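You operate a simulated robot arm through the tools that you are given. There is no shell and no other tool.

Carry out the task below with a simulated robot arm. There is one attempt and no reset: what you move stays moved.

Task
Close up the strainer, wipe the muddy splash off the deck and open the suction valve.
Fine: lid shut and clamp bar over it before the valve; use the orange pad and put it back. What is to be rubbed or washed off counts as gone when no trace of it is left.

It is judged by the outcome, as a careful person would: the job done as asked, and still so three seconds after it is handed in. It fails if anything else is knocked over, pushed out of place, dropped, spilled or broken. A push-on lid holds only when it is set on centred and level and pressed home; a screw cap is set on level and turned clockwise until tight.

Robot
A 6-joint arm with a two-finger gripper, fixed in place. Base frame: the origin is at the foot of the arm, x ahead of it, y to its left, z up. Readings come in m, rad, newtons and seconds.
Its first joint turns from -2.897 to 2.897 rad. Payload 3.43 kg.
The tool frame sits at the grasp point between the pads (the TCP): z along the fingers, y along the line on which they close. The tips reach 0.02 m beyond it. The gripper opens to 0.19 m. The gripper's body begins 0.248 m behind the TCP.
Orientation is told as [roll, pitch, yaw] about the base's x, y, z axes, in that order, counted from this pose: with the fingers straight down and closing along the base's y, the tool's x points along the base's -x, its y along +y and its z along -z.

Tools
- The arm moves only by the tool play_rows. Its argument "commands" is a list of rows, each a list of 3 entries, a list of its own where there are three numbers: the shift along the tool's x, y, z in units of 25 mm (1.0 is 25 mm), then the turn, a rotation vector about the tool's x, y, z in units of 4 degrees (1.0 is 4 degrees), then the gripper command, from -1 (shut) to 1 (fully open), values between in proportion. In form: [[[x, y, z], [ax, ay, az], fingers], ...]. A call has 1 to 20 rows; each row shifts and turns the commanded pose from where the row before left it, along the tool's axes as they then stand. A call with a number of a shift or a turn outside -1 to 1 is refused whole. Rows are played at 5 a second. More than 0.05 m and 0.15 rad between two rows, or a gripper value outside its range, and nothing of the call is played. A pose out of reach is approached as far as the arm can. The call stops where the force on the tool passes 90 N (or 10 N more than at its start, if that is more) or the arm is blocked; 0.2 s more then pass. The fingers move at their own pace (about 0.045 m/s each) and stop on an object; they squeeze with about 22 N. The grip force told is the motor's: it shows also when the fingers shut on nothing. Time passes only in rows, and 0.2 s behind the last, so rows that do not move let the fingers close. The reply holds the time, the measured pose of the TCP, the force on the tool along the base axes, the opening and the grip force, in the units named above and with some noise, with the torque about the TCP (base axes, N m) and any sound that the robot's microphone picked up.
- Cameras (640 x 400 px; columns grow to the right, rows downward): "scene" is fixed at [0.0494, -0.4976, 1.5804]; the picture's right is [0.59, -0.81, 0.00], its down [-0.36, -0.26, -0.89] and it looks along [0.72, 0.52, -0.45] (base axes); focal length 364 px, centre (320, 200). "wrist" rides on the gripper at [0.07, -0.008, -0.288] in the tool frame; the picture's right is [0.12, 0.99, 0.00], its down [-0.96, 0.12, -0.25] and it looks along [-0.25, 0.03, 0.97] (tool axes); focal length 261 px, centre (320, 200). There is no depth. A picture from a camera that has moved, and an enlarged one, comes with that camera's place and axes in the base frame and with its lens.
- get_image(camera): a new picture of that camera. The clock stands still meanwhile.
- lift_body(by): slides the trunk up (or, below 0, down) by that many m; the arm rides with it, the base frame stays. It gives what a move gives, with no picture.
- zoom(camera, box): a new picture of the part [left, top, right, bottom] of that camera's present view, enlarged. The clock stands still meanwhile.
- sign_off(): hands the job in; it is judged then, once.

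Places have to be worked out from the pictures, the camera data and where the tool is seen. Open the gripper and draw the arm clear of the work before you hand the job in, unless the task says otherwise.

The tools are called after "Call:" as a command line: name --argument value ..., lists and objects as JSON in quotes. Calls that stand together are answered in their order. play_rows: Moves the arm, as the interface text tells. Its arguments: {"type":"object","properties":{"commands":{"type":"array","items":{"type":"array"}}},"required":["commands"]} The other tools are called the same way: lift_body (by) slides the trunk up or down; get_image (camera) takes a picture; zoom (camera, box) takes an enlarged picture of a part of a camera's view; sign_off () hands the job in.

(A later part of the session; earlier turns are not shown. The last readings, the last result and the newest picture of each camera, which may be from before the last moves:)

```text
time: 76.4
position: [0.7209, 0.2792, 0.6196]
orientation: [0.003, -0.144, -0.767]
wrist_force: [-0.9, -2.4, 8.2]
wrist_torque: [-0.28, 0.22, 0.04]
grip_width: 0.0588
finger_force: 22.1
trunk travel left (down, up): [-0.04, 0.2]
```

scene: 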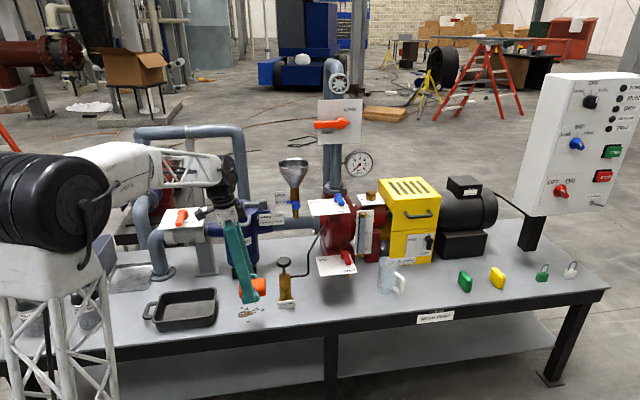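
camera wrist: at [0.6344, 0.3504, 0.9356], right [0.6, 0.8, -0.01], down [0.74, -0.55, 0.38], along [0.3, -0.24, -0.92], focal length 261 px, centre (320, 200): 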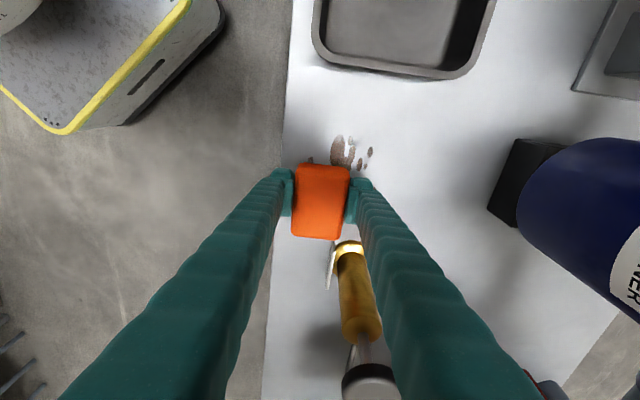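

About 8 N of contact. I scrub in strokes along the table, stepping toward the strainer.

Call:
play_rows --commands '[[[0.89, 0, -0.129], [0, 0, 0], -1], [[0.89, 0, -0.129], [0, 0, 0], -1], [[0, 0.5, 0], [0, 0, 0], -1], [[-0.89, 0, 0.129], [0, 0, 0], -1], [[-0.89, 0, 0.129], [0, 0, 0], -1], [[-0.36, 0, 0.052], [0, 0, 0], -1], [[0, 0.5, 0], [0, 0, 0], -1], [[0.89, 0, -0.129], [0, 0, 0], -1], [[0.89, 0, -0.129], [0, 0, 0], -1], [[0.36, 0, -0.052], [0, 0, 0], -1], [[0, 0.45, 0], [0, 0, 0], -1], [[-0.89, 0, 0.129], [0, 0, 0], -1], [[-0.89, 0, 0.129], [0, 0, 0], -1], [[-0.36, 0, 0.052], [0, 0, 0], -1], [[0.89, 0, -0.129], [0, 0, 0], -1], [[0.89, 0, -0.129], [0, 0, 0], -1]]'

Call:
get_image --camera "wrist"

Call:
zoom --camera "scene" --box '[200, 250, 320, 340]'

```text
time: 79.8
position: [0.7194, 0.3308, 0.6214]
orientation: [0.003, -0.146, -0.766]
wrist_force: [1.3, -0.7, 5.8]
wrist_torque: [-0.15, 0.16, 0.12]
grip_width: 0.059
finger_force: 21.8
trunk travel left (down, up): [-0.04, 0.2]
```

```text
taken
camera wrist: at [0.6331, 0.4013, 0.8959], right [0.6, 0.8, -0.01], down [0.74, -0.55, 0.38], along [0.3, -0.24, -0.92], focal length 261 px, centre (320, 200)
```

wrist: 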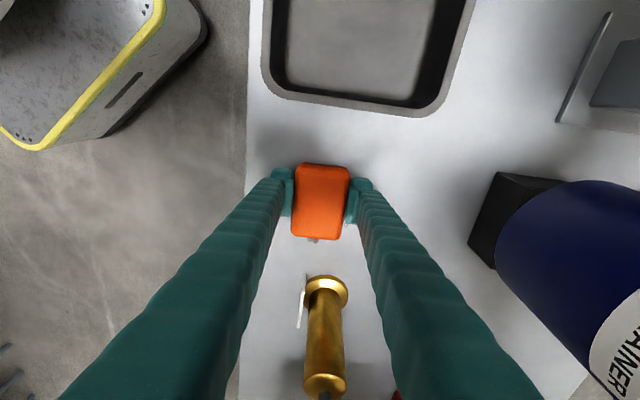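

```text
4.44 times, centred on (260, 295) of scene
camera zoom: at [0.0494, -0.4976, 1.5804], right [0.59, -0.81, 0.0], down [-0.36, -0.26, -0.89], along [0.72, 0.52, -0.45], focal length 1617 px, centre (587, -222)
```

zoom: 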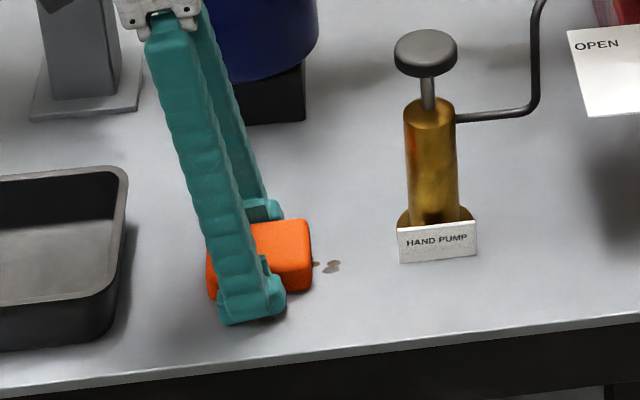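

Most of the blob is gone; a spot remains near the pump side. I scrub further that way, staying short of the tag, with a touch more pressure.

Call:
play_rows --commands '[[[-0.89, 0, 0.169], [0, 0, 0], -1], [[-0.89, 0, 0.129], [0, 0, 0], -1], [[-0.5, 0, 0.072], [0, 0, 0], -1], [[0.8, 0, -0.116], [0, 0, 0], -1], [[-0.8, 0.2, 0.116], [0, 0, 0], -1], [[0.8, 0, -0.116], [0, 0, 0], -1], [[-0.8, 0.2, 0.116], [0, 0, 0], -1], [[0.8, -0.4, -0.116], [0, 0, 0], -1], [[-0.8, -0.3, 0.116], [0, 0, 0], -1], [[0.8, 0, -0.116], [0, 0, 0], -1], [[-0.8, 0, 0.116], [0, 0, 0], -1], [[0.8, 0, -0.116], [0, 0, 0], -1], [[0.8, 0, -0.116], [0, 0, 0], -1], [[0.8, 0, -0.116], [0, 0, 0], -1], [[0.4, 0, -0.058], [0, 0, 0], -1]]'

Call:
get_image --camera "wrist"

Call:
zoom --camera "scene" --box '[200, 250, 320, 340]'

```text
time: 83.0
position: [0.7045, 0.3366, 0.6208]
orientation: [0.005, -0.146, -0.764]
wrist_force: [19.7, -18.4, 44.2]
wrist_torque: [-1.03, 0.7, 0.81]
grip_width: 0.0587
finger_force: 21.6
trunk travel left (down, up): [-0.04, 0.2]
```

```text
taken
camera wrist: at [0.6181, 0.4062, 0.8956], right [0.6, 0.8, -0.01], down [0.74, -0.55, 0.38], along [0.3, -0.24, -0.92], focal length 261 px, centre (320, 200)
```

wrist: 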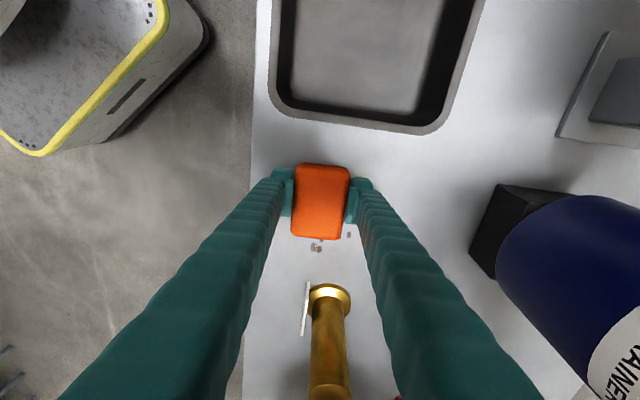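

```text
4.44 times, centred on (260, 295) of scene
camera zoom: at [0.0494, -0.4976, 1.5804], right [0.59, -0.81, 0.0], down [-0.36, -0.26, -0.89], along [0.72, 0.52, -0.45], focal length 1617 px, centre (587, -222)
```

zoom: 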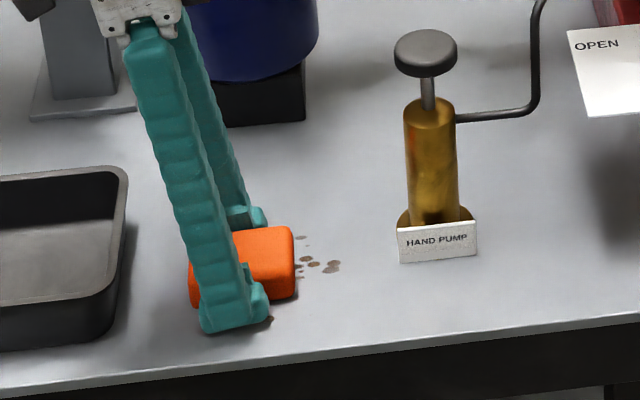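

Drag has built up to 44 N and the pad's far end seems not to be touching. I lift off and inspect the pad and the deck.

Call:
play_rows --commands '[[[-0.14, 0, -0.99], [0, 0, 0], -1], [[-0.14, 0, -0.99], [0, 0, 0], -1], [[-0.14, 0, -0.99], [0, 0, 0], -1], [[0.8, 0, -0.1], [0, 0, 0], -1], [[0.8, 0, -0.1], [0, 0, 0], -1], [[0.8, 0, -0.1], [0, 0, 0], -1]]'

Call:
zoom --camera "scene" --box '[200, 250, 320, 340]'

Call:
zoom --camera "wrist" --box '[270, 150, 390, 300]'

```text
time: 84.4
position: [0.6602, 0.3772, 0.6938]
orientation: [0.004, -0.145, -0.766]
wrist_force: [0.2, -1.1, 0.4]
wrist_torque: [0.02, 0.03, -0.01]
grip_width: 0.0588
finger_force: 21.1
trunk travel left (down, up): [-0.04, 0.2]
```

```text
4.44 times, centred on (260, 295) of scene
camera zoom: at [0.0494, -0.4976, 1.5804], right [0.59, -0.81, 0.0], down [-0.36, -0.26, -0.89], along [0.72, 0.52, -0.45], focal length 1617 px, centre (587, -222)
```

zoom: 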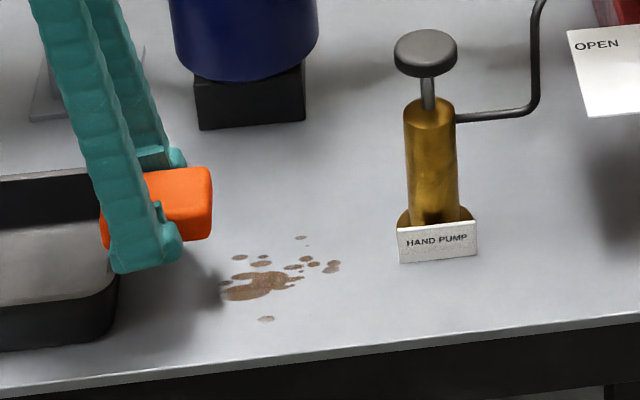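

```text
2.67 times, centred on (330, 225) of wrist
camera zoom: at [0.5748, 0.4476, 0.969], right [0.6, 0.8, -0.01], down [0.74, -0.55, 0.38], along [0.3, -0.24, -0.92], focal length 695 px, centre (293, 133)
```

zoom: 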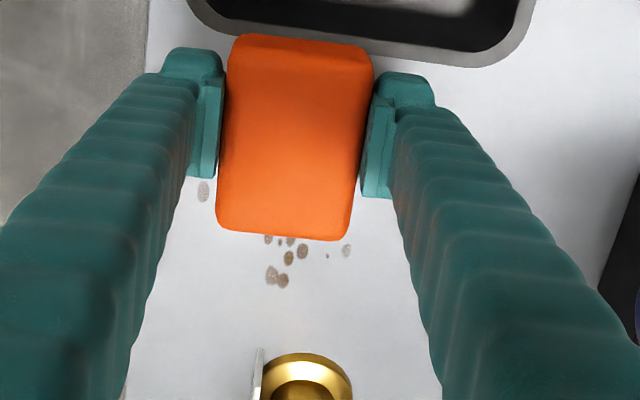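

Call:
zoom --camera "scene" --box '[220, 280, 300, 340]'

Call:
zoom --camera "scene" --box '[210, 270, 250, 310]'

```text
6.67 times, centred on (260, 310) of scene
camera zoom: at [0.0494, -0.4976, 1.5804], right [0.59, -0.81, 0.0], down [-0.36, -0.26, -0.89], along [0.72, 0.52, -0.45], focal length 2426 px, centre (720, -533)
```

zoom: 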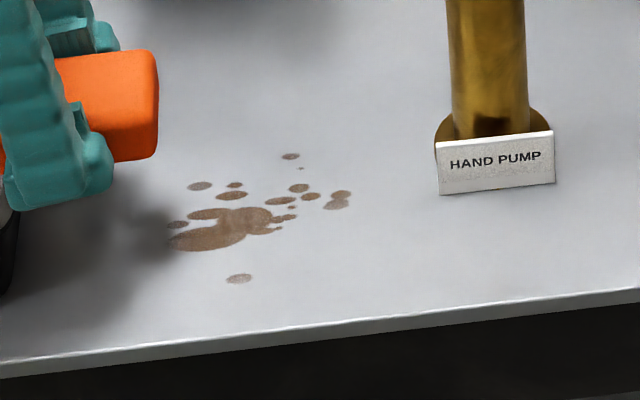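

```text
10.00 times, centred on (230, 290) of scene
camera zoom: at [0.0494, -0.4976, 1.5804], right [0.59, -0.81, 0.0], down [-0.36, -0.26, -0.89], along [0.72, 0.52, -0.45], focal length 3639 px, centre (1220, -700)
```

zoom: 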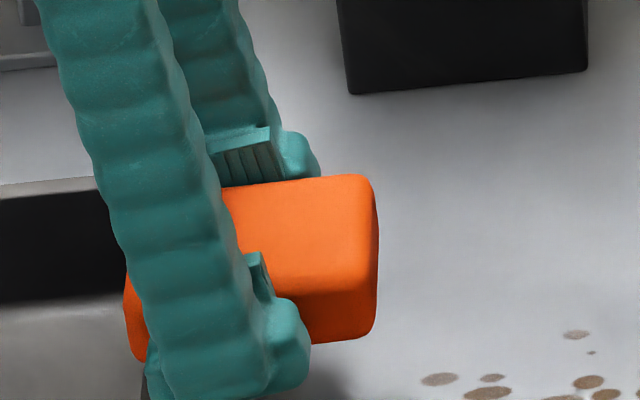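

The splash is untouched: the fingertips reached the deck while the pad was held clear of it. I'll set the pad down on the splash and re-grip it higher with a vertical tool, so the pad hangs below the fingertips.

Call:
play_rows --commands '[[[-0.79, 0, 0.115], [0, 0, 0], -1], [[-0.79, 0, 0.115], [0, 0, 0], -1], [[-0.79, 0, 0.115], [0, 0, 0], -1], [[-0.79, 0, 0.115], [0, 0, 0], -1], [[0.133, 0, 0.924], [0, 0, 0], -1], [[0.133, 0, 0.924], [0, 0, 0], -1], [[0.133, 0, 0.924], [0, 0, 0], -1], [[0, 0, 0], [0, 0, 0], -1]]'

Call:
zoom --camera "scene" --box '[220, 270, 280, 330]'

```text
time: 86.2
position: [0.7187, 0.3198, 0.6223]
orientation: [0.003, -0.145, -0.768]
wrist_force: [0.8, -0.4, -0.9]
wrist_torque: [0.03, -0.01, -0.02]
grip_width: 0.0589
finger_force: 22.1
trunk travel left (down, up): [-0.04, 0.2]
```

```text
6.67 times, centred on (250, 300) of scene
camera zoom: at [0.0494, -0.4976, 1.5804], right [0.59, -0.81, 0.0], down [-0.36, -0.26, -0.89], along [0.72, 0.52, -0.45], focal length 2426 px, centre (787, -467)
```

zoom: 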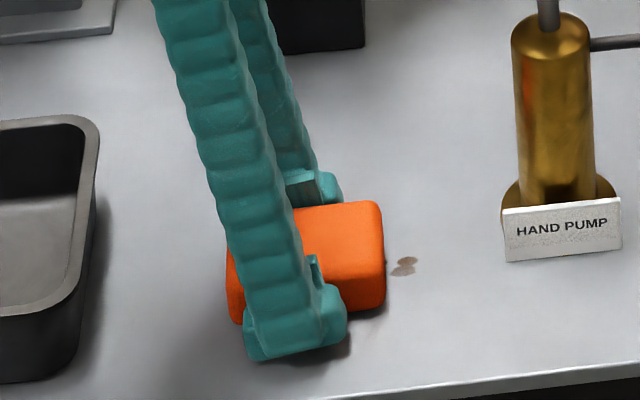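

No contact at 0.622, and the pad's right end hovers slightly. I lower 2 mm and release it onto the deck, then rise and turn the tool vertical.

Call:
play_rows --commands '[[[0.012, 0, 0.09], [0, 0, 0], -1], [[0, 0, 0], [0, 0, 0], -0.25], [[0, 0, 0], [0, 0, 0], -0.1], [[0, 0, 0], [0, 0, 0], -0.05], [[0, 0, 0], [0, 0, 0], -0.05], [[-0.14, 0, -0.99], [0, 0, 0], -0.05], [[-0.14, 0, -0.99], [0, 0, 0], -0.05], [[0, 0, 0], [0, 1, 0], -0.05], [[0, 0, 0], [0, 1, 0], -0.05], [[0, 0, 0], [0, 0.07, 0], -0.05]]'

Call:
get_image --camera "wrist"

Call:
zoom --camera "scene" --box '[220, 270, 280, 330]'

```text
time: 88.4
position: [0.7178, 0.3219, 0.6721]
orientation: [0.002, 0.0, -0.765]
wrist_force: [-0.1, -1.5, 0.2]
wrist_torque: [-0.01, 0.02, 0.0]
grip_width: 0.0902
finger_force: 0.0
trunk travel left (down, up): [-0.04, 0.2]
```

```text
taken
camera wrist: at [0.6618, 0.3642, 0.9596], right [0.6, 0.8, 0.0], down [0.77, -0.58, 0.25], along [0.2, -0.15, -0.97], focal length 261 px, centre (320, 200)
```

wrist: 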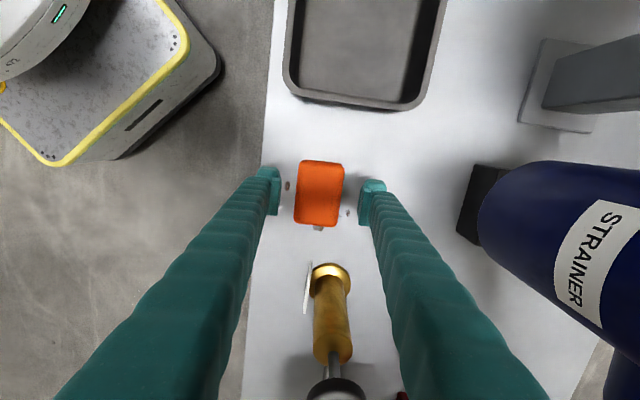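

```text
6.67 times, centred on (250, 300) of scene
camera zoom: at [0.0494, -0.4976, 1.5804], right [0.59, -0.81, 0.0], down [-0.36, -0.26, -0.89], along [0.72, 0.52, -0.45], focal length 2426 px, centre (787, -467)
```

zoom: 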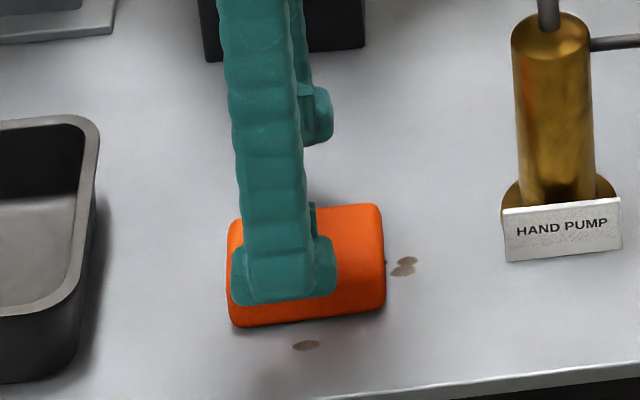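

The pad sits flat on the splash and the tool is vertical over it. I lower to hold only its upper part, with the tips about 7 mm off the deck, and grip.

Call:
play_rows --commands '[[[-0.1, 0, 1], [0, 0, 0], -0.05], [[-0.1, 0, 0.96], [0, 0, 0], -0.05], [[0, 0, 0], [0, 0, 0], -0.05], [[0, 0, 0], [0, 0, 0], -0.5], [[0, 0, 0], [0, 0, 0], -1], [[0, 0, 0], [0, 0, 0], -1], [[0, 0, 0], [0, 0, 0], -1]]'

Call:
zoom --camera "scene" --box '[220, 270, 280, 330]'

```text
time: 90.0
position: [0.7219, 0.3197, 0.623]
orientation: [0.003, -0.001, -0.767]
wrist_force: [-0.5, -0.9, -0.4]
wrist_torque: [-0.04, -0.04, 0.02]
grip_width: 0.0586
finger_force: 22.7
trunk travel left (down, up): [-0.04, 0.2]
```

```text
6.67 times, centred on (250, 300) of scene
camera zoom: at [0.0494, -0.4976, 1.5804], right [0.59, -0.81, 0.0], down [-0.36, -0.26, -0.89], along [0.72, 0.52, -0.45], focal length 2426 px, centre (787, -467)
```

zoom: 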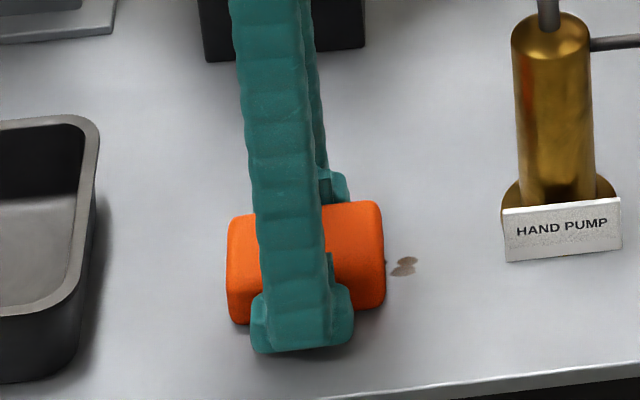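

Gripped at TCP z 0.623. I press down a little and read the force.

Call:
play_rows --commands '[[[0, 0, 0.08], [0, 0, 0], -1], [[0, 0, 0.04], [0, 0, 0], -1], [[0, 0, 0], [0, 0, 0], -1]]'

```text
time: 90.8
position: [0.7227, 0.3181, 0.6219]
orientation: [0.004, 0.0, -0.765]
wrist_force: [1.2, 3.3, 28.6]
wrist_torque: [0.06, -0.01, 0.01]
grip_width: 0.0586
finger_force: 22.1
trunk travel left (down, up): [-0.04, 0.2]
```

The pad itself now bears 28 N with the tips clear. I ease off slightly, scrub a few strokes along the table and check the effect.

Call:
play_rows --commands '[[[-0.7, 0, -0.04], [0, 0, 0], -1], [[-0.7, 0, 0], [0, 0, 0], -1], [[0.7, 0, 0], [0, 0, 0], -1], [[0.7, 0, 0], [0, 0, 0], -1], [[0.7, 0, 0], [0, 0, 0], -1], [[0.7, 0, 0], [0, 0, 0], -1], [[-0.7, 0, 0], [0, 0, 0], -1], [[-0.7, 0, 0], [0, 0, 0], -1], [[-0.7, 0, 0], [0, 0, 0], -1], [[-0.7, 0, 0], [0, 0, 0], -1], [[0.7, 0, 0], [0, 0, 0], -1], [[0.7, 0, 0], [0, 0, 0], -1], [[0.7, 0, 0], [0, 0, 0], -1], [[0.7, 0, 0], [0, 0, 0], -1], [[0.7, 0, 0], [0, 0, 0], -1]]'

Call:
zoom --camera "scene" --box '[220, 270, 280, 330]'

Call:
get_image --camera "wrist"

```text
time: 94.0
position: [0.6842, 0.3557, 0.6217]
orientation: [0.003, 0.0, -0.762]
wrist_force: [0.2, 0.3, 0.7]
wrist_torque: [0.05, 0.07, -0.01]
grip_width: 0.0588
finger_force: 22.3
trunk travel left (down, up): [-0.04, 0.2]
```

```text
6.67 times, centred on (250, 300) of scene
camera zoom: at [0.0494, -0.4976, 1.5804], right [0.59, -0.81, 0.0], down [-0.36, -0.26, -0.89], along [0.72, 0.52, -0.45], focal length 2426 px, centre (787, -467)
```

zoom: 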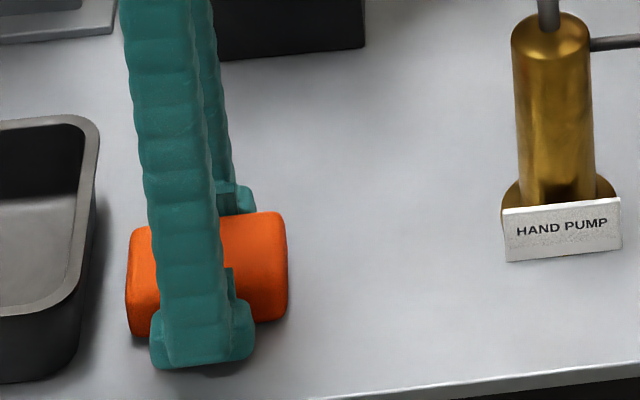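

```text
taken
camera wrist: at [0.628, 0.3981, 0.909], right [0.6, 0.8, 0.0], down [0.77, -0.58, 0.25], along [0.2, -0.15, -0.97], focal length 261 px, centre (320, 200)
```

wrist: 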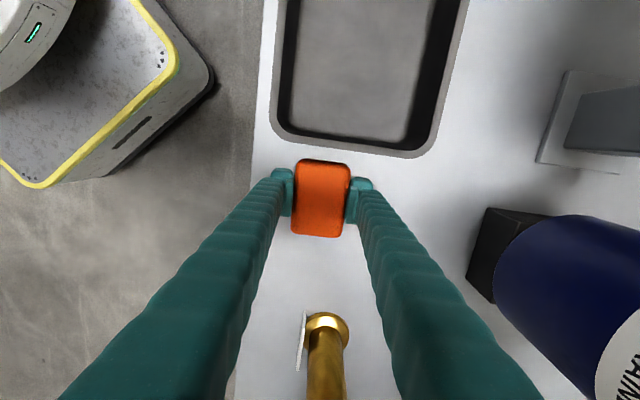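

That worked: the visible part of the splash is gone. I lift to check what is under the pad and around it.

Call:
play_rows --commands '[[[0, 0, -1], [0, 0, 0], -1], [[0, 0, -1], [0, 0, 0], -1], [[0, 0, -1], [0, 0, 0], -1], [[0, 0, -1], [0, 0, 0], -1], [[0, -1, 0], [0, 0, 0], -1], [[0, -1, 0], [0, 0, 0], -1], [[0, -1, 0], [0, 0, 0], -1], [[0, -1, 0], [0, 0, 0], -1]]'

Call:
zoom --camera "scene" --box '[200, 270, 300, 340]'

Call:
zoom --camera "wrist" --box '[300, 130, 440, 280]'

```text
time: 95.8
position: [0.6142, 0.2836, 0.7181]
orientation: [0.002, 0.0, -0.766]
wrist_force: [0.1, 0.2, -0.5]
wrist_torque: [-0.03, 0.05, -0.02]
grip_width: 0.0586
finger_force: 22.1
trunk travel left (down, up): [-0.04, 0.2]
```

```text
5.71 times, centred on (250, 305) of scene
camera zoom: at [0.0494, -0.4976, 1.5804], right [0.59, -0.81, 0.0], down [-0.36, -0.26, -0.89], along [0.72, 0.52, -0.45], focal length 2080 px, centre (720, -400)
```

zoom: 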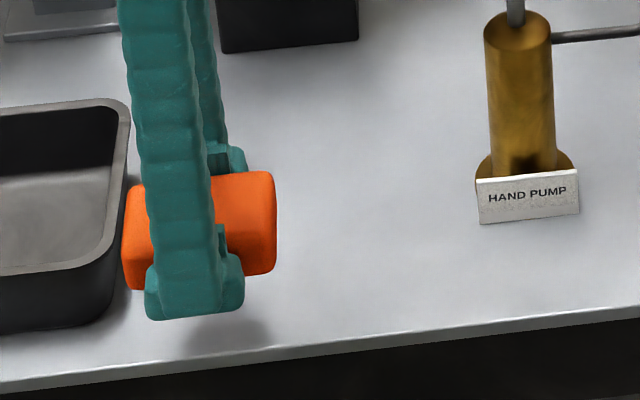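

```text
2.67 times, centred on (370, 205) of wrist
camera zoom: at [0.5586, 0.3255, 1.0066], right [0.6, 0.8, 0.0], down [0.77, -0.58, 0.25], along [0.2, -0.15, -0.97], focal length 695 px, centre (187, 187)
```

zoom: 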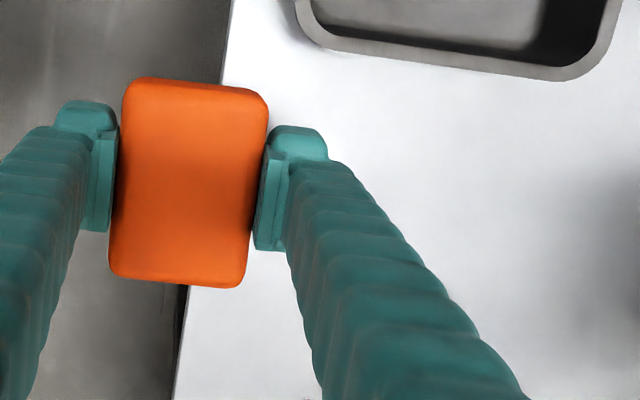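

Everything visible is clean, but the finger hides the blob's left end in both views. I shift aside to see that spot.

Call:
play_rows --commands '[[[0, -1, -0.5], [0, 0, 0], -1], [[0, -1, -0.5], [0, 0, 0], -1], [[0, -1, -0.5], [0, 0, 0], -1]]'

Call:
zoom --camera "wrist" --box '[320, 100, 480, 260]'

Call:
zoom --camera "scene" --box '[210, 280, 290, 340]'

```text
time: 96.6
position: [0.561, 0.228, 0.7565]
orientation: [0.0, 0.0, -0.764]
wrist_force: [1.2, 0.0, -1.5]
wrist_torque: [-0.11, 0.12, 0.02]
grip_width: 0.0591
finger_force: 21.9
trunk travel left (down, up): [-0.04, 0.2]
```

```text
2.50 times, centred on (400, 180) of wrist
camera zoom: at [0.5056, 0.27, 1.0445], right [0.6, 0.8, 0.0], down [0.77, -0.58, 0.25], along [0.2, -0.15, -0.97], focal length 652 px, centre (120, 250)
```

zoom: 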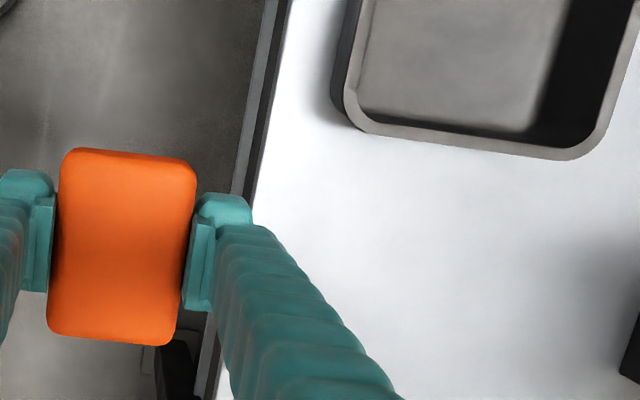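

```text
6.67 times, centred on (250, 310) of scene
camera zoom: at [0.0494, -0.4976, 1.5804], right [0.59, -0.81, 0.0], down [-0.36, -0.26, -0.89], along [0.72, 0.52, -0.45], focal length 2426 px, centre (787, -533)
```

zoom: 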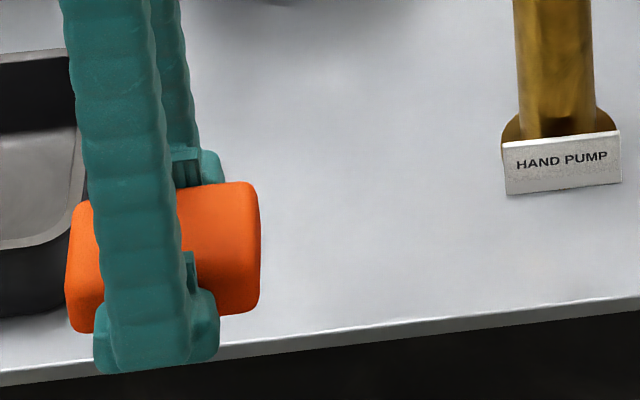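

The deck is clean. My reach data show that raising the trunk extends the vertical reach, so I raise it and carry the pad back, upright, along the front of the table.

Call:
lift_body --by 0.2

Call:
play_rows --commands '[[[-1, 0, 0.15], [0, 0, 0], -1], [[-1, 0, 0.15], [0, 0, 0], -1], [[-1, 0, 0.15], [0, 0, 0], -1], [[-1, 0, 0.15], [0, 0, 0], -1], [[-1, 0, 0.15], [0, 0, 0], -1], [[-1, 0, 0.15], [0, 0, 0], -1], [[-1, 0, 0.15], [0, 0, 0], -1], [[-1, 0, 0.15], [0, 0, 0], -1], [[-1, 0, 0.15], [0, 0, 0], -1], [[-1, 0, 0.15], [0, 0, 0], -1], [[-1, 0, 0.15], [0, 0, 0], -1], [[-1, 0, 0.15], [0, 0, 0], -1], [[-1, 0, 0.15], [0, 0, 0], -1], [[-1, 0, 0.15], [0, 0, 0], -1], [[-1, 0, 0.15], [0, 0, 0], -1], [[-1, 0, 0.15], [0, 0, 0], -1], [[-1, 0, 0.15], [0, 0, 0], -1], [[-1, 0, 0.15], [0, 0, 0], -1], [[-1, 0, 0.15], [0, 0, 0], -1], [[-1, 0, 0.15], [0, 0, 0], -1]]'

Call:
get_image --camera "scene"

Call:
get_image --camera "wrist"

```text
time: 98.8
position: [0.5612, 0.2269, 0.9575]
orientation: [0.002, -0.001, -0.767]
wrist_force: [0.3, 0.4, 0.3]
wrist_torque: [0.0, 0.01, -0.02]
grip_width: 0.0587
finger_force: 22.1
trunk travel left (down, up): [-0.24, 0.0]
```

```text
time: 103.0
position: [0.9222, -0.1189, 0.881]
orientation: [0.002, 0.0, -0.765]
wrist_force: [0.1, -0.5, -0.3]
wrist_torque: [-0.04, -0.06, -0.02]
grip_width: 0.0589
finger_force: 22.3
trunk travel left (down, up): [-0.24, 0.0]
```

```text
taken
```

scene: 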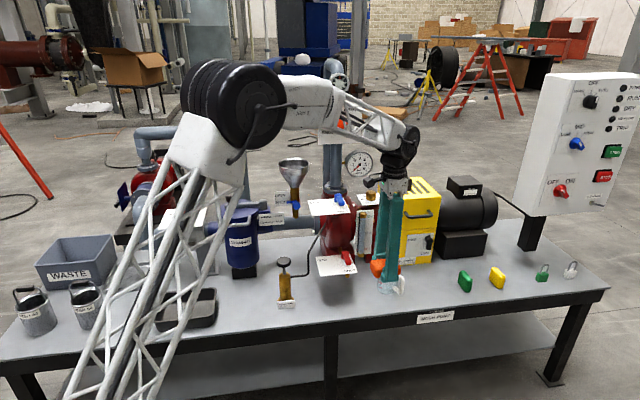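

```text
taken
camera wrist: at [0.8663, -0.0767, 1.1691], right [0.6, 0.8, 0.0], down [0.77, -0.58, 0.25], along [0.2, -0.15, -0.97], focal length 261 px, centre (320, 200)
```

wrist: 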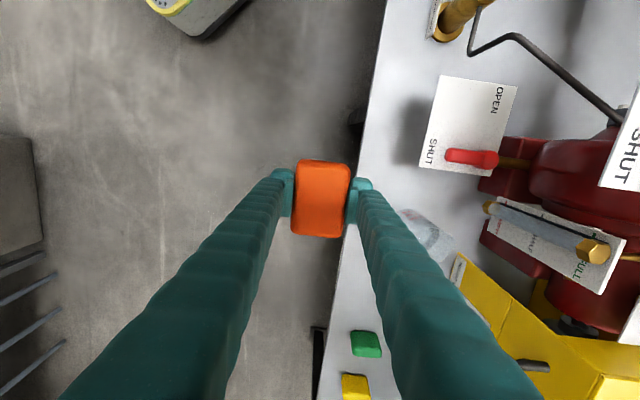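

Call:
play_rows --commands '[[[-1, 0, 0.3], [0, 0, 0], -1], [[-1, 0, 0.3], [0, 0, 0], -1], [[-1, 0, 0.3], [0, 0, 0], -1], [[-1, 0, 0.3], [0, 0, 0], -1], [[-1, 0, 0.3], [0, 0, 0], -1], [[-1, 0, 0.3], [0, 0, 0], -1], [[-1, 0, 0.3], [0, 0, 0], -1], [[-1, 0, 0.3], [0, 0, 0], -1], [[-1, 0, 0.3], [0, 0, 0], -1], [[-1, 0, 0.3], [0, 0, 0], -1], [[-0.44, 0, 0.3], [0, 0, 0], -1], [[0, 0.9, 0], [0, 0, 0], -1], [[0, 0.9, 0], [0, 0, 0], -1], [[0, 0.9, 0], [0, 0, 0], -1], [[0, 0.9, 0], [0, 0, 0], -1], [[0, 0.9, 0], [0, 0, 0], -1], [[0, 0.9, 0], [0, 0, 0], -1], [[0, 0, 0], [0, 0, 0], -1]]'

Call:
get_image --camera "wrist"

Call:
zoom --camera "scene" --box '[370, 210, 490, 320]'

```text
time: 106.8
position: [1.204, -0.2029, 0.7976]
orientation: [0.001, 0.001, -0.767]
wrist_force: [0.1, -0.3, -0.6]
wrist_torque: [-0.02, 0.01, -0.02]
grip_width: 0.0585
finger_force: 22.1
trunk travel left (down, up): [-0.24, 0.0]
```

```text
taken
camera wrist: at [1.1486, -0.1603, 1.0858], right [0.6, 0.8, 0.0], down [0.77, -0.58, 0.25], along [0.2, -0.15, -0.97], focal length 261 px, centre (320, 200)
```

wrist: 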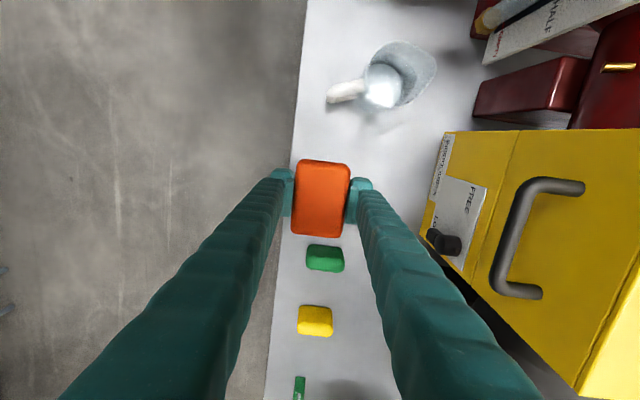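

```text
3.64 times, centred on (430, 265) of scene
camera zoom: at [0.0494, -0.4976, 1.5804], right [0.59, -0.81, 0.0], down [-0.36, -0.26, -0.89], along [0.72, 0.52, -0.45], focal length 1323 px, centre (-80, -36)
```

zoom: 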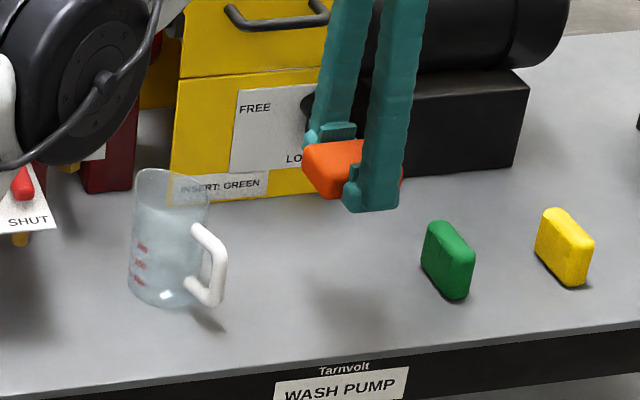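

The pad is over its place. Comparing with earlier pictures, its original centre was about s 1.0215, w 0.687, so I shift 11 mm and lower most of the way.

Call:
play_rows --commands '[[[-0.44, 0, 0.8], [0, 0, 0], -1], [[0, 0, 0.9], [0, 0, 0], -1], [[0, 0, 0.9], [0, 0, 0], -1], [[0, 0, 0.9], [0, 0, 0], -1], [[0, 0, 0.9], [0, 0, 0], -1], [[0, 0, 0.9], [0, 0, 0], -1], [[0, 0, 0.9], [0, 0, 0], -1], [[0, 0, 0.5], [0, 0, 0], -1], [[0, 0, 0], [0, 0, 0], -1]]'

Call:
zoom --camera "scene" --box '[390, 260, 460, 310]'

```text
time: 108.8
position: [1.2139, -0.2094, 0.6302]
orientation: [0.0, 0.0, -0.766]
wrist_force: [-0.2, -1.1, -0.9]
wrist_torque: [0.0, 0.01, -0.02]
grip_width: 0.0584
finger_force: 21.5
trunk travel left (down, up): [-0.24, 0.0]
```

```text
8.00 times, centred on (425, 285) of scene
camera zoom: at [0.0494, -0.4976, 1.5804], right [0.59, -0.81, 0.0], down [-0.36, -0.26, -0.89], along [0.72, 0.52, -0.45], focal length 2911 px, centre (-520, -480)
```

zoom: 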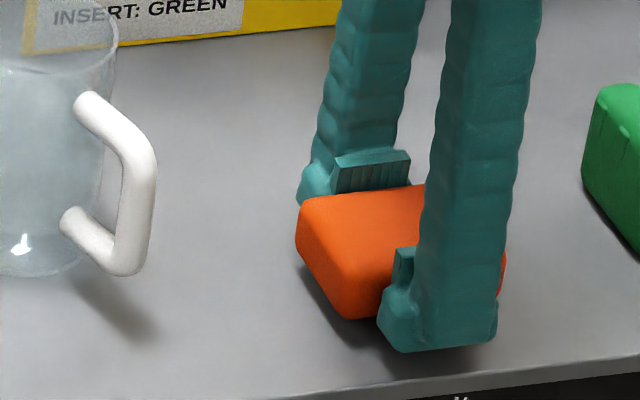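

The pad lines up with its original image to within a couple of pixels. I lower the last millimetres, release and rise straight up.

Call:
play_rows --commands '[[[0, 0, 0.15], [0, 0, 0], -1], [[0, 0, 0.13], [0, 0, 0], -1], [[0, 0, 0], [0, 0, 0], -1], [[0, 0, 0], [0, 0, 0], -0.3], [[0, 0, 0], [0, 0, 0], -0.1], [[0, 0, 0], [0, 0, 0], 0.0], [[0, 0, 0], [0, 0, 0], 0.0], [[0, 0, -0.8], [0, 0, 0], 0.0], [[0, 0, -1], [0, 0, 0], 0.0], [[0, 0, -1], [0, 0, 0], 0.0], [[0, 0, -1], [0, 0, 0], 0.0], [[0, 0, -1], [0, 0, 0], 0.0], [[0, 0, -1], [0, 0, 0], 0.0], [[0, 0, -1], [0, 0, 0], 0.0], [[0, 0, -1], [0, 0, 0], 0.0]]'

Call:
zoom --camera "scene" --box '[390, 260, 460, 310]'

Call:
get_image --camera "wrist"

```text
time: 112.0
position: [1.2079, -0.2095, 0.821]
orientation: [0.005, 0.0, -0.767]
wrist_force: [0.2, -0.4, -0.7]
wrist_torque: [-0.01, 0.03, -0.01]
grip_width: 0.0949
finger_force: 0.1
out of reach, approached as far as the arm can: row 15
trunk travel left (down, up): [-0.24, 0.0]
```

```text
8.00 times, centred on (425, 285) of scene
camera zoom: at [0.0494, -0.4976, 1.5804], right [0.59, -0.81, 0.0], down [-0.36, -0.26, -0.89], along [0.72, 0.52, -0.45], focal length 2911 px, centre (-520, -480)
```

zoom: 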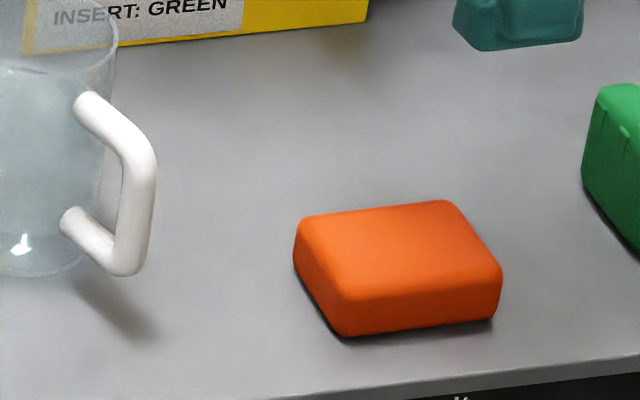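

```text
taken
camera wrist: at [1.1519, -0.1676, 1.1079], right [0.6, 0.8, 0.0], down [0.77, -0.58, 0.25], along [0.2, -0.15, -0.97], focal length 261 px, centre (320, 200)
```

wrist: 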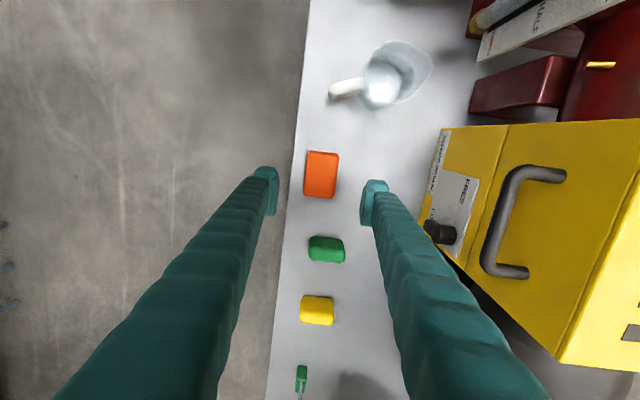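

The pad is back within about 1 mm of where it was. I withdraw along the front toward the suction valve.

Call:
play_rows --commands '[[[0, -1, 0], [0, 0, 0], 0.0], [[0, -1, 0], [0, 0, 0], 0.0], [[0, -1, 0], [0, 0, 0], 0.0], [[0, -1, 0], [0, 0, 0], -0.3], [[1, 0, -0.2], [0, 0, 0], -0.3], [[1, 0, -0.2], [0, 0, 0], -0.3], [[1, 0, -0.2], [0, 0, 0], -0.3], [[1, 0, -0.2], [0, 0, 0], -0.3], [[1, 0, -0.2], [0, 0, 0], -0.3], [[1, 0, -0.2], [0, 0, 0], -0.3], [[1, 0, -0.2], [0, 0, 0], -0.3], [[1, 0, -0.2], [0, 0, 0], -0.3], [[1, 0, -0.2], [0, 0, 0], -0.3], [[1, 0, -0.2], [0, 0, 0], -0.3], [[1, 0, -0.2], [0, 0, 0], -0.3], [[1, 0, -0.2], [0, 0, 0], -0.3], [[1, 0, -0.2], [0, 0, 0], -0.3], [[1, 0, -0.2], [0, 0, 0], -0.3], [[1, 0, -0.2], [0, 0, 0], -0.3], [[1, 0, -0.2], [0, 0, 0], -0.3]]'

Call:
play_rows --commands '[[[1, 0, -0.2], [0, 0, 0], -0.3], [[1, 0, -0.2], [0, 0, 0], -0.3], [[1, 0, -0.2], [0, 0, 0], -0.3], [[1, 0, -0.2], [0, 0, 0], -0.3], [[1, 0, -0.2], [0, 0, 0], -0.3], [[1, 0, -0.2], [0, 0, 0], -0.3], [[1, 0, -0.2], [0, 0, 0], -0.3], [[1, 0, -0.2], [0, 0, 0], -0.3], [[1, 0, -0.2], [0, 0, 0], -0.3], [[1, 0, -0.2], [0, 0, 0], -0.3], [[1, 0, -0.2], [0, 0, 0], -0.3], [[1, 0, -0.2], [0, 0, 0], -0.3], [[1, 0, -0.2], [0, 0, 0], -0.3], [[1, 0, -0.2], [0, 0, 0], -0.3], [[1, 0, -0.2], [0, 0, 0], -0.3], [[1, 0, -0.2], [0, 0, 0], -0.3]]'

Call:
get_image --camera "wrist"

Call:
get_image --camera "scene"

```text
time: 116.2
position: [0.85, -0.005, 0.8973]
orientation: [0.002, 0.0, -0.765]
wrist_force: [0.1, 0.3, -1.4]
wrist_torque: [0.02, 0.1, 0.01]
grip_width: 0.0663
finger_force: 0.1
trunk travel left (down, up): [-0.24, 0.0]
```

```text
time: 119.6
position: [0.5614, 0.2721, 0.9782]
orientation: [0.003, 0.001, -0.767]
wrist_force: [0.0, -0.6, 0.2]
wrist_torque: [0.04, 0.04, 0.01]
grip_width: 0.0666
finger_force: 0.1
trunk travel left (down, up): [-0.24, 0.0]
```

```text
taken
camera wrist: at [0.5071, 0.3144, 1.2661], right [0.6, 0.8, 0.0], down [0.77, -0.58, 0.25], along [0.2, -0.15, -0.97], focal length 261 px, centre (320, 200)
```

wrist: 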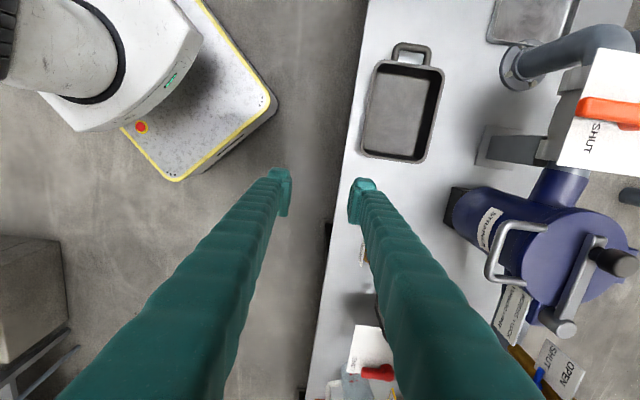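

```text
taken
```

scene: 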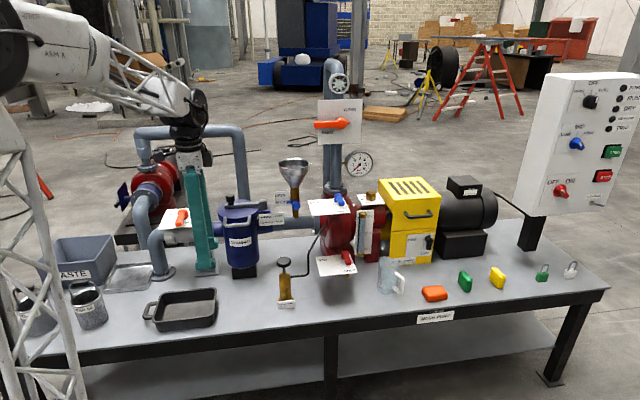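

Call:
zoom --camera "scene" --box '[200, 270, 300, 340]'

Call:
play_rows --commands '[[[0, 0, -0.2], [0, 0, -1], -0.3], [[0, 0, -0.2], [0, 0, -1], -0.3], [[0, 0, 0], [0, 0, -1], -0.3], [[0, 0, 0], [0, 0, -1], -0.3], [[0, 0, 0], [0, 0, -1], -0.3], [[0, 0, 0], [0, 0, -1], -0.3], [[0, 0, 0], [0, 0, -1], -0.3], [[0, 0, 0], [0, 0, -1], -0.3], [[0, 0, 0], [0, 0, -1], -0.3], [[0, 0, 0], [0, 0, -1], -0.3], [[0, 0, 0], [0, 0, -1], -0.3], [[0, 0, 0], [0, 0, -1], -0.3], [[0, 0, 0], [0, 0, -1], -0.3], [[0, 0, 0], [0, 0, -1], -0.3], [[0, 0, 0], [0, 0, -1], -0.3], [[0, 0, 0], [0, 0, -1], -0.3], [[0, 0, 0], [0, 0, -1], -0.3], [[0, 0, 0], [0, 0, -1], -0.3], [[0, 0, 0], [0, 0, -1], -0.3], [[0, 0, 0], [0, 0, -1], -0.3]]'

Call:
play_rows --commands '[[[0, 0, 0], [0, 0, -1], -0.3], [[0, 0, 0], [0, 0, -1], -0.3], [[0, 0, 0], [0, 0, -0.5], -0.3], [[-0.9, 0.6, 0], [0, 0, 0], -0.3], [[-0.9, 0.6, 0], [0, 0, 0], -0.3], [[-0.9, 0.6, 0], [0, 0, 0], -0.3], [[-0.9, 0.6, 0], [0, 0, 0], -0.3], [[-0.9, 0.6, 0], [0, 0, 0], -0.3], [[-0.9, 0.6, 0], [0, 0, 0], -0.3], [[-0.9, 0.6, 0], [0, 0, 0], -0.3], [[-0.9, 0.6, 0], [0, 0, 0], -0.3], [[-0.9, 0.6, 0], [0, 0, 0], -0.3], [[-0.9, 0.6, 0], [0, 0, 0], -0.3], [[-0.9, 0, 0], [0, 0, 0], -0.3]]'

Call:
get_image --camera "wrist"

Call:
get_image --camera "scene"

```text
5.71 times, centred on (250, 305) of scene
camera zoom: at [0.0494, -0.4976, 1.5804], right [0.59, -0.81, 0.0], down [-0.36, -0.26, -0.89], along [0.72, 0.52, -0.45], focal length 2080 px, centre (720, -400)
```

zoom: 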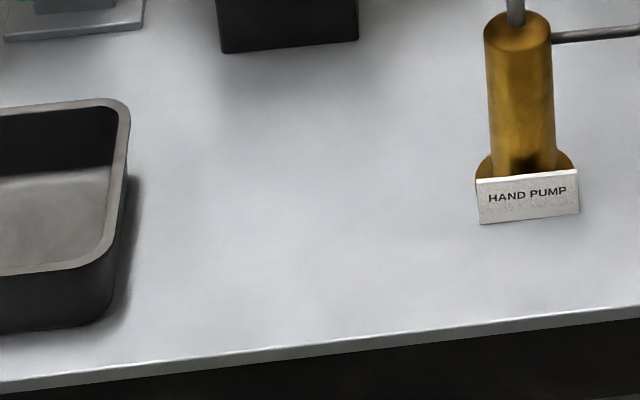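

```text
time: 123.8
position: [0.5622, 0.2711, 0.9882]
orientation: [0.0, -0.001, 0.632]
wrist_force: [-0.3, 0.3, 0.1]
wrist_torque: [0.0, 0.0, -0.02]
grip_width: 0.0666
finger_force: 0.1
trunk travel left (down, up): [-0.24, 0.0]
```

```text
time: 126.8
position: [0.624, 0.5553, 0.9883]
orientation: [-0.001, -0.003, 0.805]
wrist_force: [-1.2, -0.3, 0.3]
wrist_torque: [0.08, -0.04, -0.01]
grip_width: 0.0666
finger_force: 0.1
trunk travel left (down, up): [-0.24, 0.0]
```

```text
taken
camera wrist: at [0.5817, 0.499, 1.2761], right [-0.8, 0.6, 0.0], down [0.58, 0.77, 0.25], along [0.15, 0.2, -0.97], focal length 261 px, centre (320, 200)
```

wrist: 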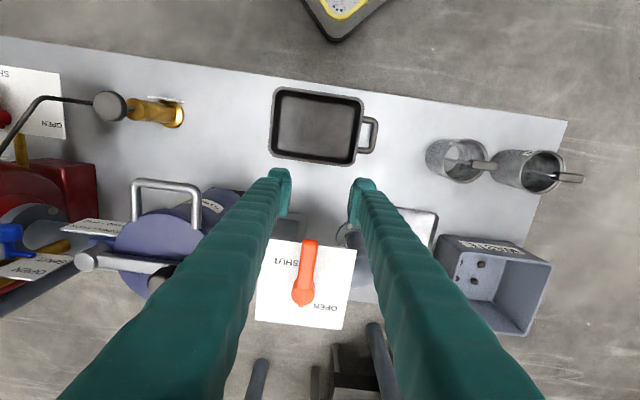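

```text
taken
```

scene: 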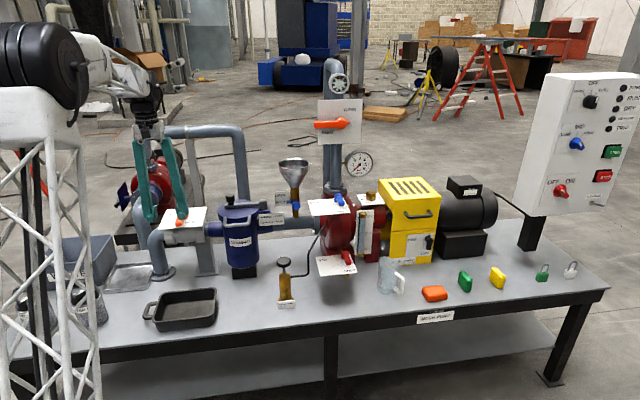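

The deck is clean and the gripper hovers near the suction lever. Its tip is at about (s 0.070, w 0.936) and its pivot at w 1.029. I go over the outer half of the lever and lower.

Call:
play_rows --commands '[[[-0.92, -0.035, 0], [0, 0, 0], -0.3], [[-0.92, -0.035, 0], [0, 0, 0], -0.3], [[-0.92, -0.035, 0], [0, 0, 0], -0.3], [[-0.92, -0.035, 0], [0, 0, 0], -0.3], [[-0.92, -0.035, 0], [0, 0, 0], -0.3], [[0, 0, 0.8], [0, 0, 0], -0.3], [[0, 0, 0.8], [0, 0, 0], -0.3], [[0, 0, 0.4], [0, 0, 0], -0.3], [[0, 0, 0], [0, 0, 0], -0.3]]'

Call:
get_image --camera "wrist"

Call:
zoom --camera "scene" --box '[140, 160, 240, 250]'

```text
time: 128.8
position: [0.7076, 0.6363, 0.9392]
orientation: [-0.001, -0.002, 0.804]
wrist_force: [0.0, -0.2, -0.1]
wrist_torque: [0.02, -0.01, -0.01]
grip_width: 0.0664
finger_force: 0.1
trunk travel left (down, up): [-0.24, 0.0]
```

```text
taken
camera wrist: at [0.6657, 0.5797, 1.2257], right [-0.8, 0.6, 0.0], down [0.58, 0.77, 0.25], along [0.15, 0.2, -0.97], focal length 261 px, centre (320, 200)
```

wrist: 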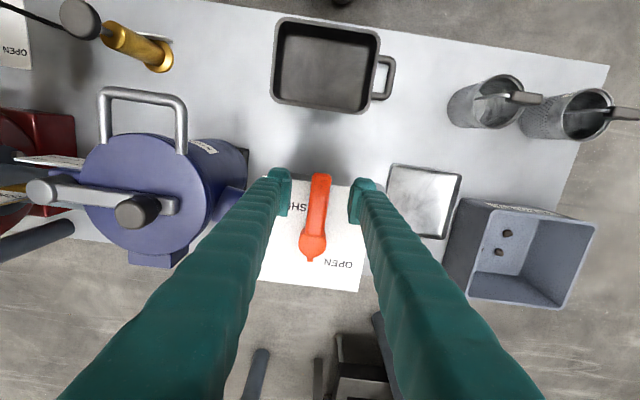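

```text
4.44 times, centred on (190, 205) of scene
camera zoom: at [0.0494, -0.4976, 1.5804], right [0.59, -0.81, 0.0], down [-0.36, -0.26, -0.89], along [0.72, 0.52, -0.45], focal length 1617 px, centre (898, 178)
```

zoom: 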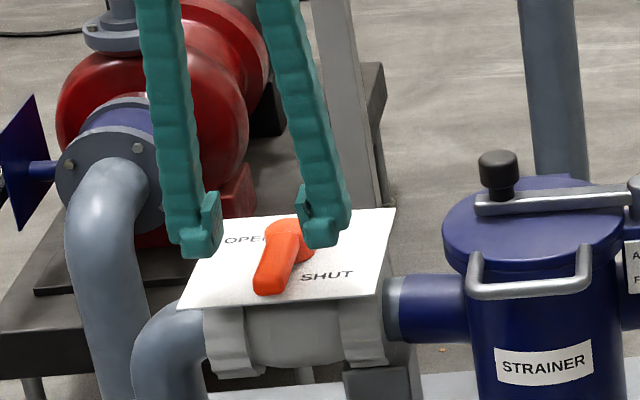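

The lever is centred between the fingers. I lower carefully to lever height.

Call:
play_rows --commands '[[[0, 0, 0.8], [0, 0, 0], -0.3], [[0, 0, 0.6], [0, 0, 0], -0.3], [[0, 0, 0.2], [0, 0, 0], -0.3], [[0, 0, 0], [0, 0, 0], -0.3]]'

Call:
zoom --camera "scene" --box '[150, 180, 230, 240]'

```text
time: 129.8
position: [0.7079, 0.6361, 0.8981]
orientation: [-0.001, -0.002, 0.805]
wrist_force: [-0.2, 0.1, -0.5]
wrist_torque: [0.0, -0.01, 0.01]
grip_width: 0.0665
finger_force: 0.0
trunk travel left (down, up): [-0.24, 0.0]
```

```text
6.67 times, centred on (190, 210) of scene
camera zoom: at [0.0494, -0.4976, 1.5804], right [0.59, -0.81, 0.0], down [-0.36, -0.26, -0.89], along [0.72, 0.52, -0.45], focal length 2426 px, centre (1187, 133)
```

zoom: 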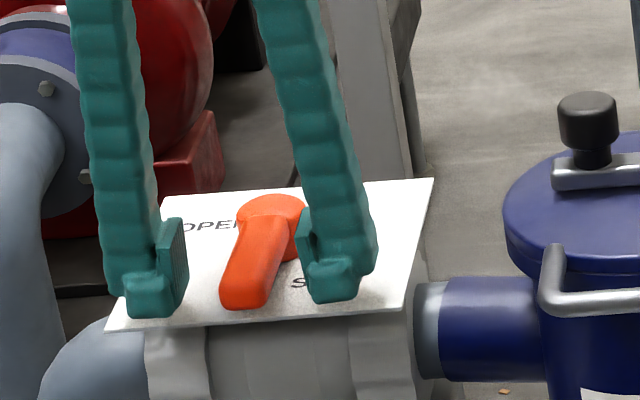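

Call:
play_rows --commands '[[[0, 0, 0.12], [0, 0, 0], -0.3], [[0, 0, 0], [0, 0, 0], -1], [[0, 0, 0], [0, 0, 0], -1], [[0, 0, 0], [0, 0, 0], -1], [[0, 0, 0], [0, 0, 0], -1]]'

Call:
zoom --camera "scene" --box '[150, 180, 230, 240]'

Call:
zoom --camera "wrist" --box '[260, 130, 380, 290]'

```text
time: 131.0
position: [0.7071, 0.6364, 0.894]
orientation: [-0.001, -0.003, 0.806]
wrist_force: [-4.0, 2.1, -0.7]
wrist_torque: [0.06, 0.02, -0.62]
grip_width: 0.0253
finger_force: 42.7
trunk travel left (down, up): [-0.24, 0.0]
```

```text
6.67 times, centred on (190, 210) of scene
camera zoom: at [0.0494, -0.4976, 1.5804], right [0.59, -0.81, 0.0], down [-0.36, -0.26, -0.89], along [0.72, 0.52, -0.45], focal length 2426 px, centre (1187, 133)
```

zoom: 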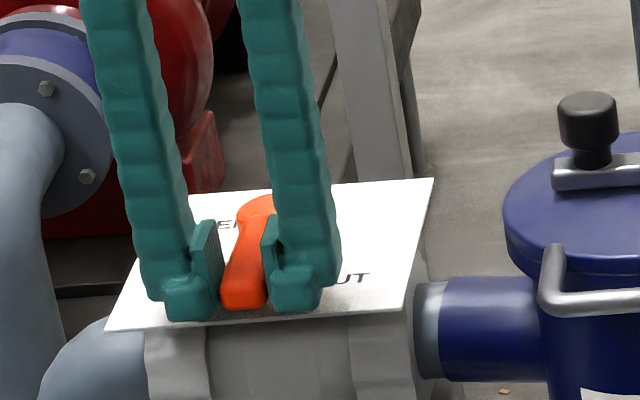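

```text
2.50 times, centred on (320, 210) of wrist
camera zoom: at [0.665, 0.5794, 1.1825], right [-0.8, 0.6, 0.0], down [0.58, 0.77, 0.25], along [0.15, 0.2, -0.97], focal length 652 px, centre (320, 175)
```

zoom: 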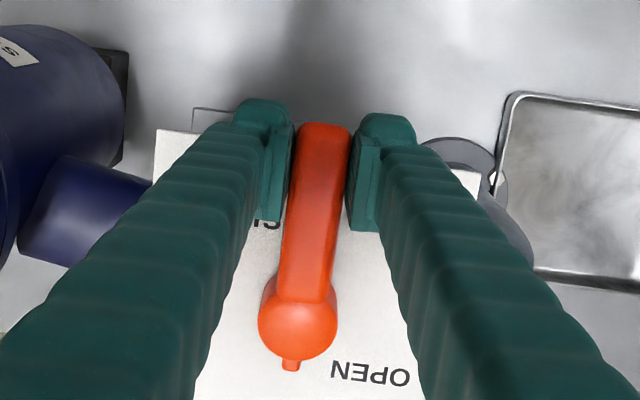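

The lever is gripped at 25 mm. I turn it clockwise toward OPEN, rotating the tool along with it: first 24°.

Call:
play_rows --commands '[[[-0.008, 0.218, -0.06], [0, 0, 1], -1], [[-0.008, 0.218, 0], [0, 0, 1], -1], [[-0.008, 0.218, 0], [0, 0, 1], -1], [[-0.008, 0.218, 0], [0, 0, 1], -1], [[-0.008, 0.218, 0], [0, 0, 1], -1], [[-0.008, 0.218, 0], [0, 0, 1], -1]]'

Call:
zoom --camera "wrist" --box '[260, 130, 380, 290]'

```text
time: 132.4
position: [0.6887, 0.6622, 0.8952]
orientation: [0.0, -0.001, 0.385]
wrist_force: [-4.6, -0.1, -31.5]
wrist_torque: [-0.01, 0.11, 0.28]
grip_width: 0.0251
finger_force: 44.7
trunk travel left (down, up): [-0.24, 0.0]
```

```text
2.50 times, centred on (320, 210) of wrist
camera zoom: at [0.6284, 0.6284, 1.1833], right [-0.48, 0.88, 0.0], down [0.85, 0.47, 0.25], along [0.22, 0.12, -0.97], focal length 652 px, centre (320, 175)
```

zoom: 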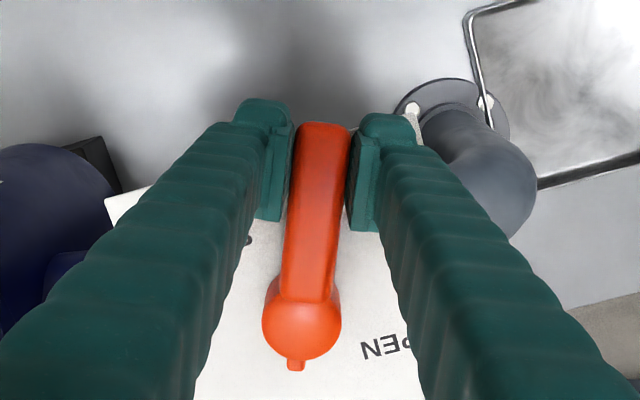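

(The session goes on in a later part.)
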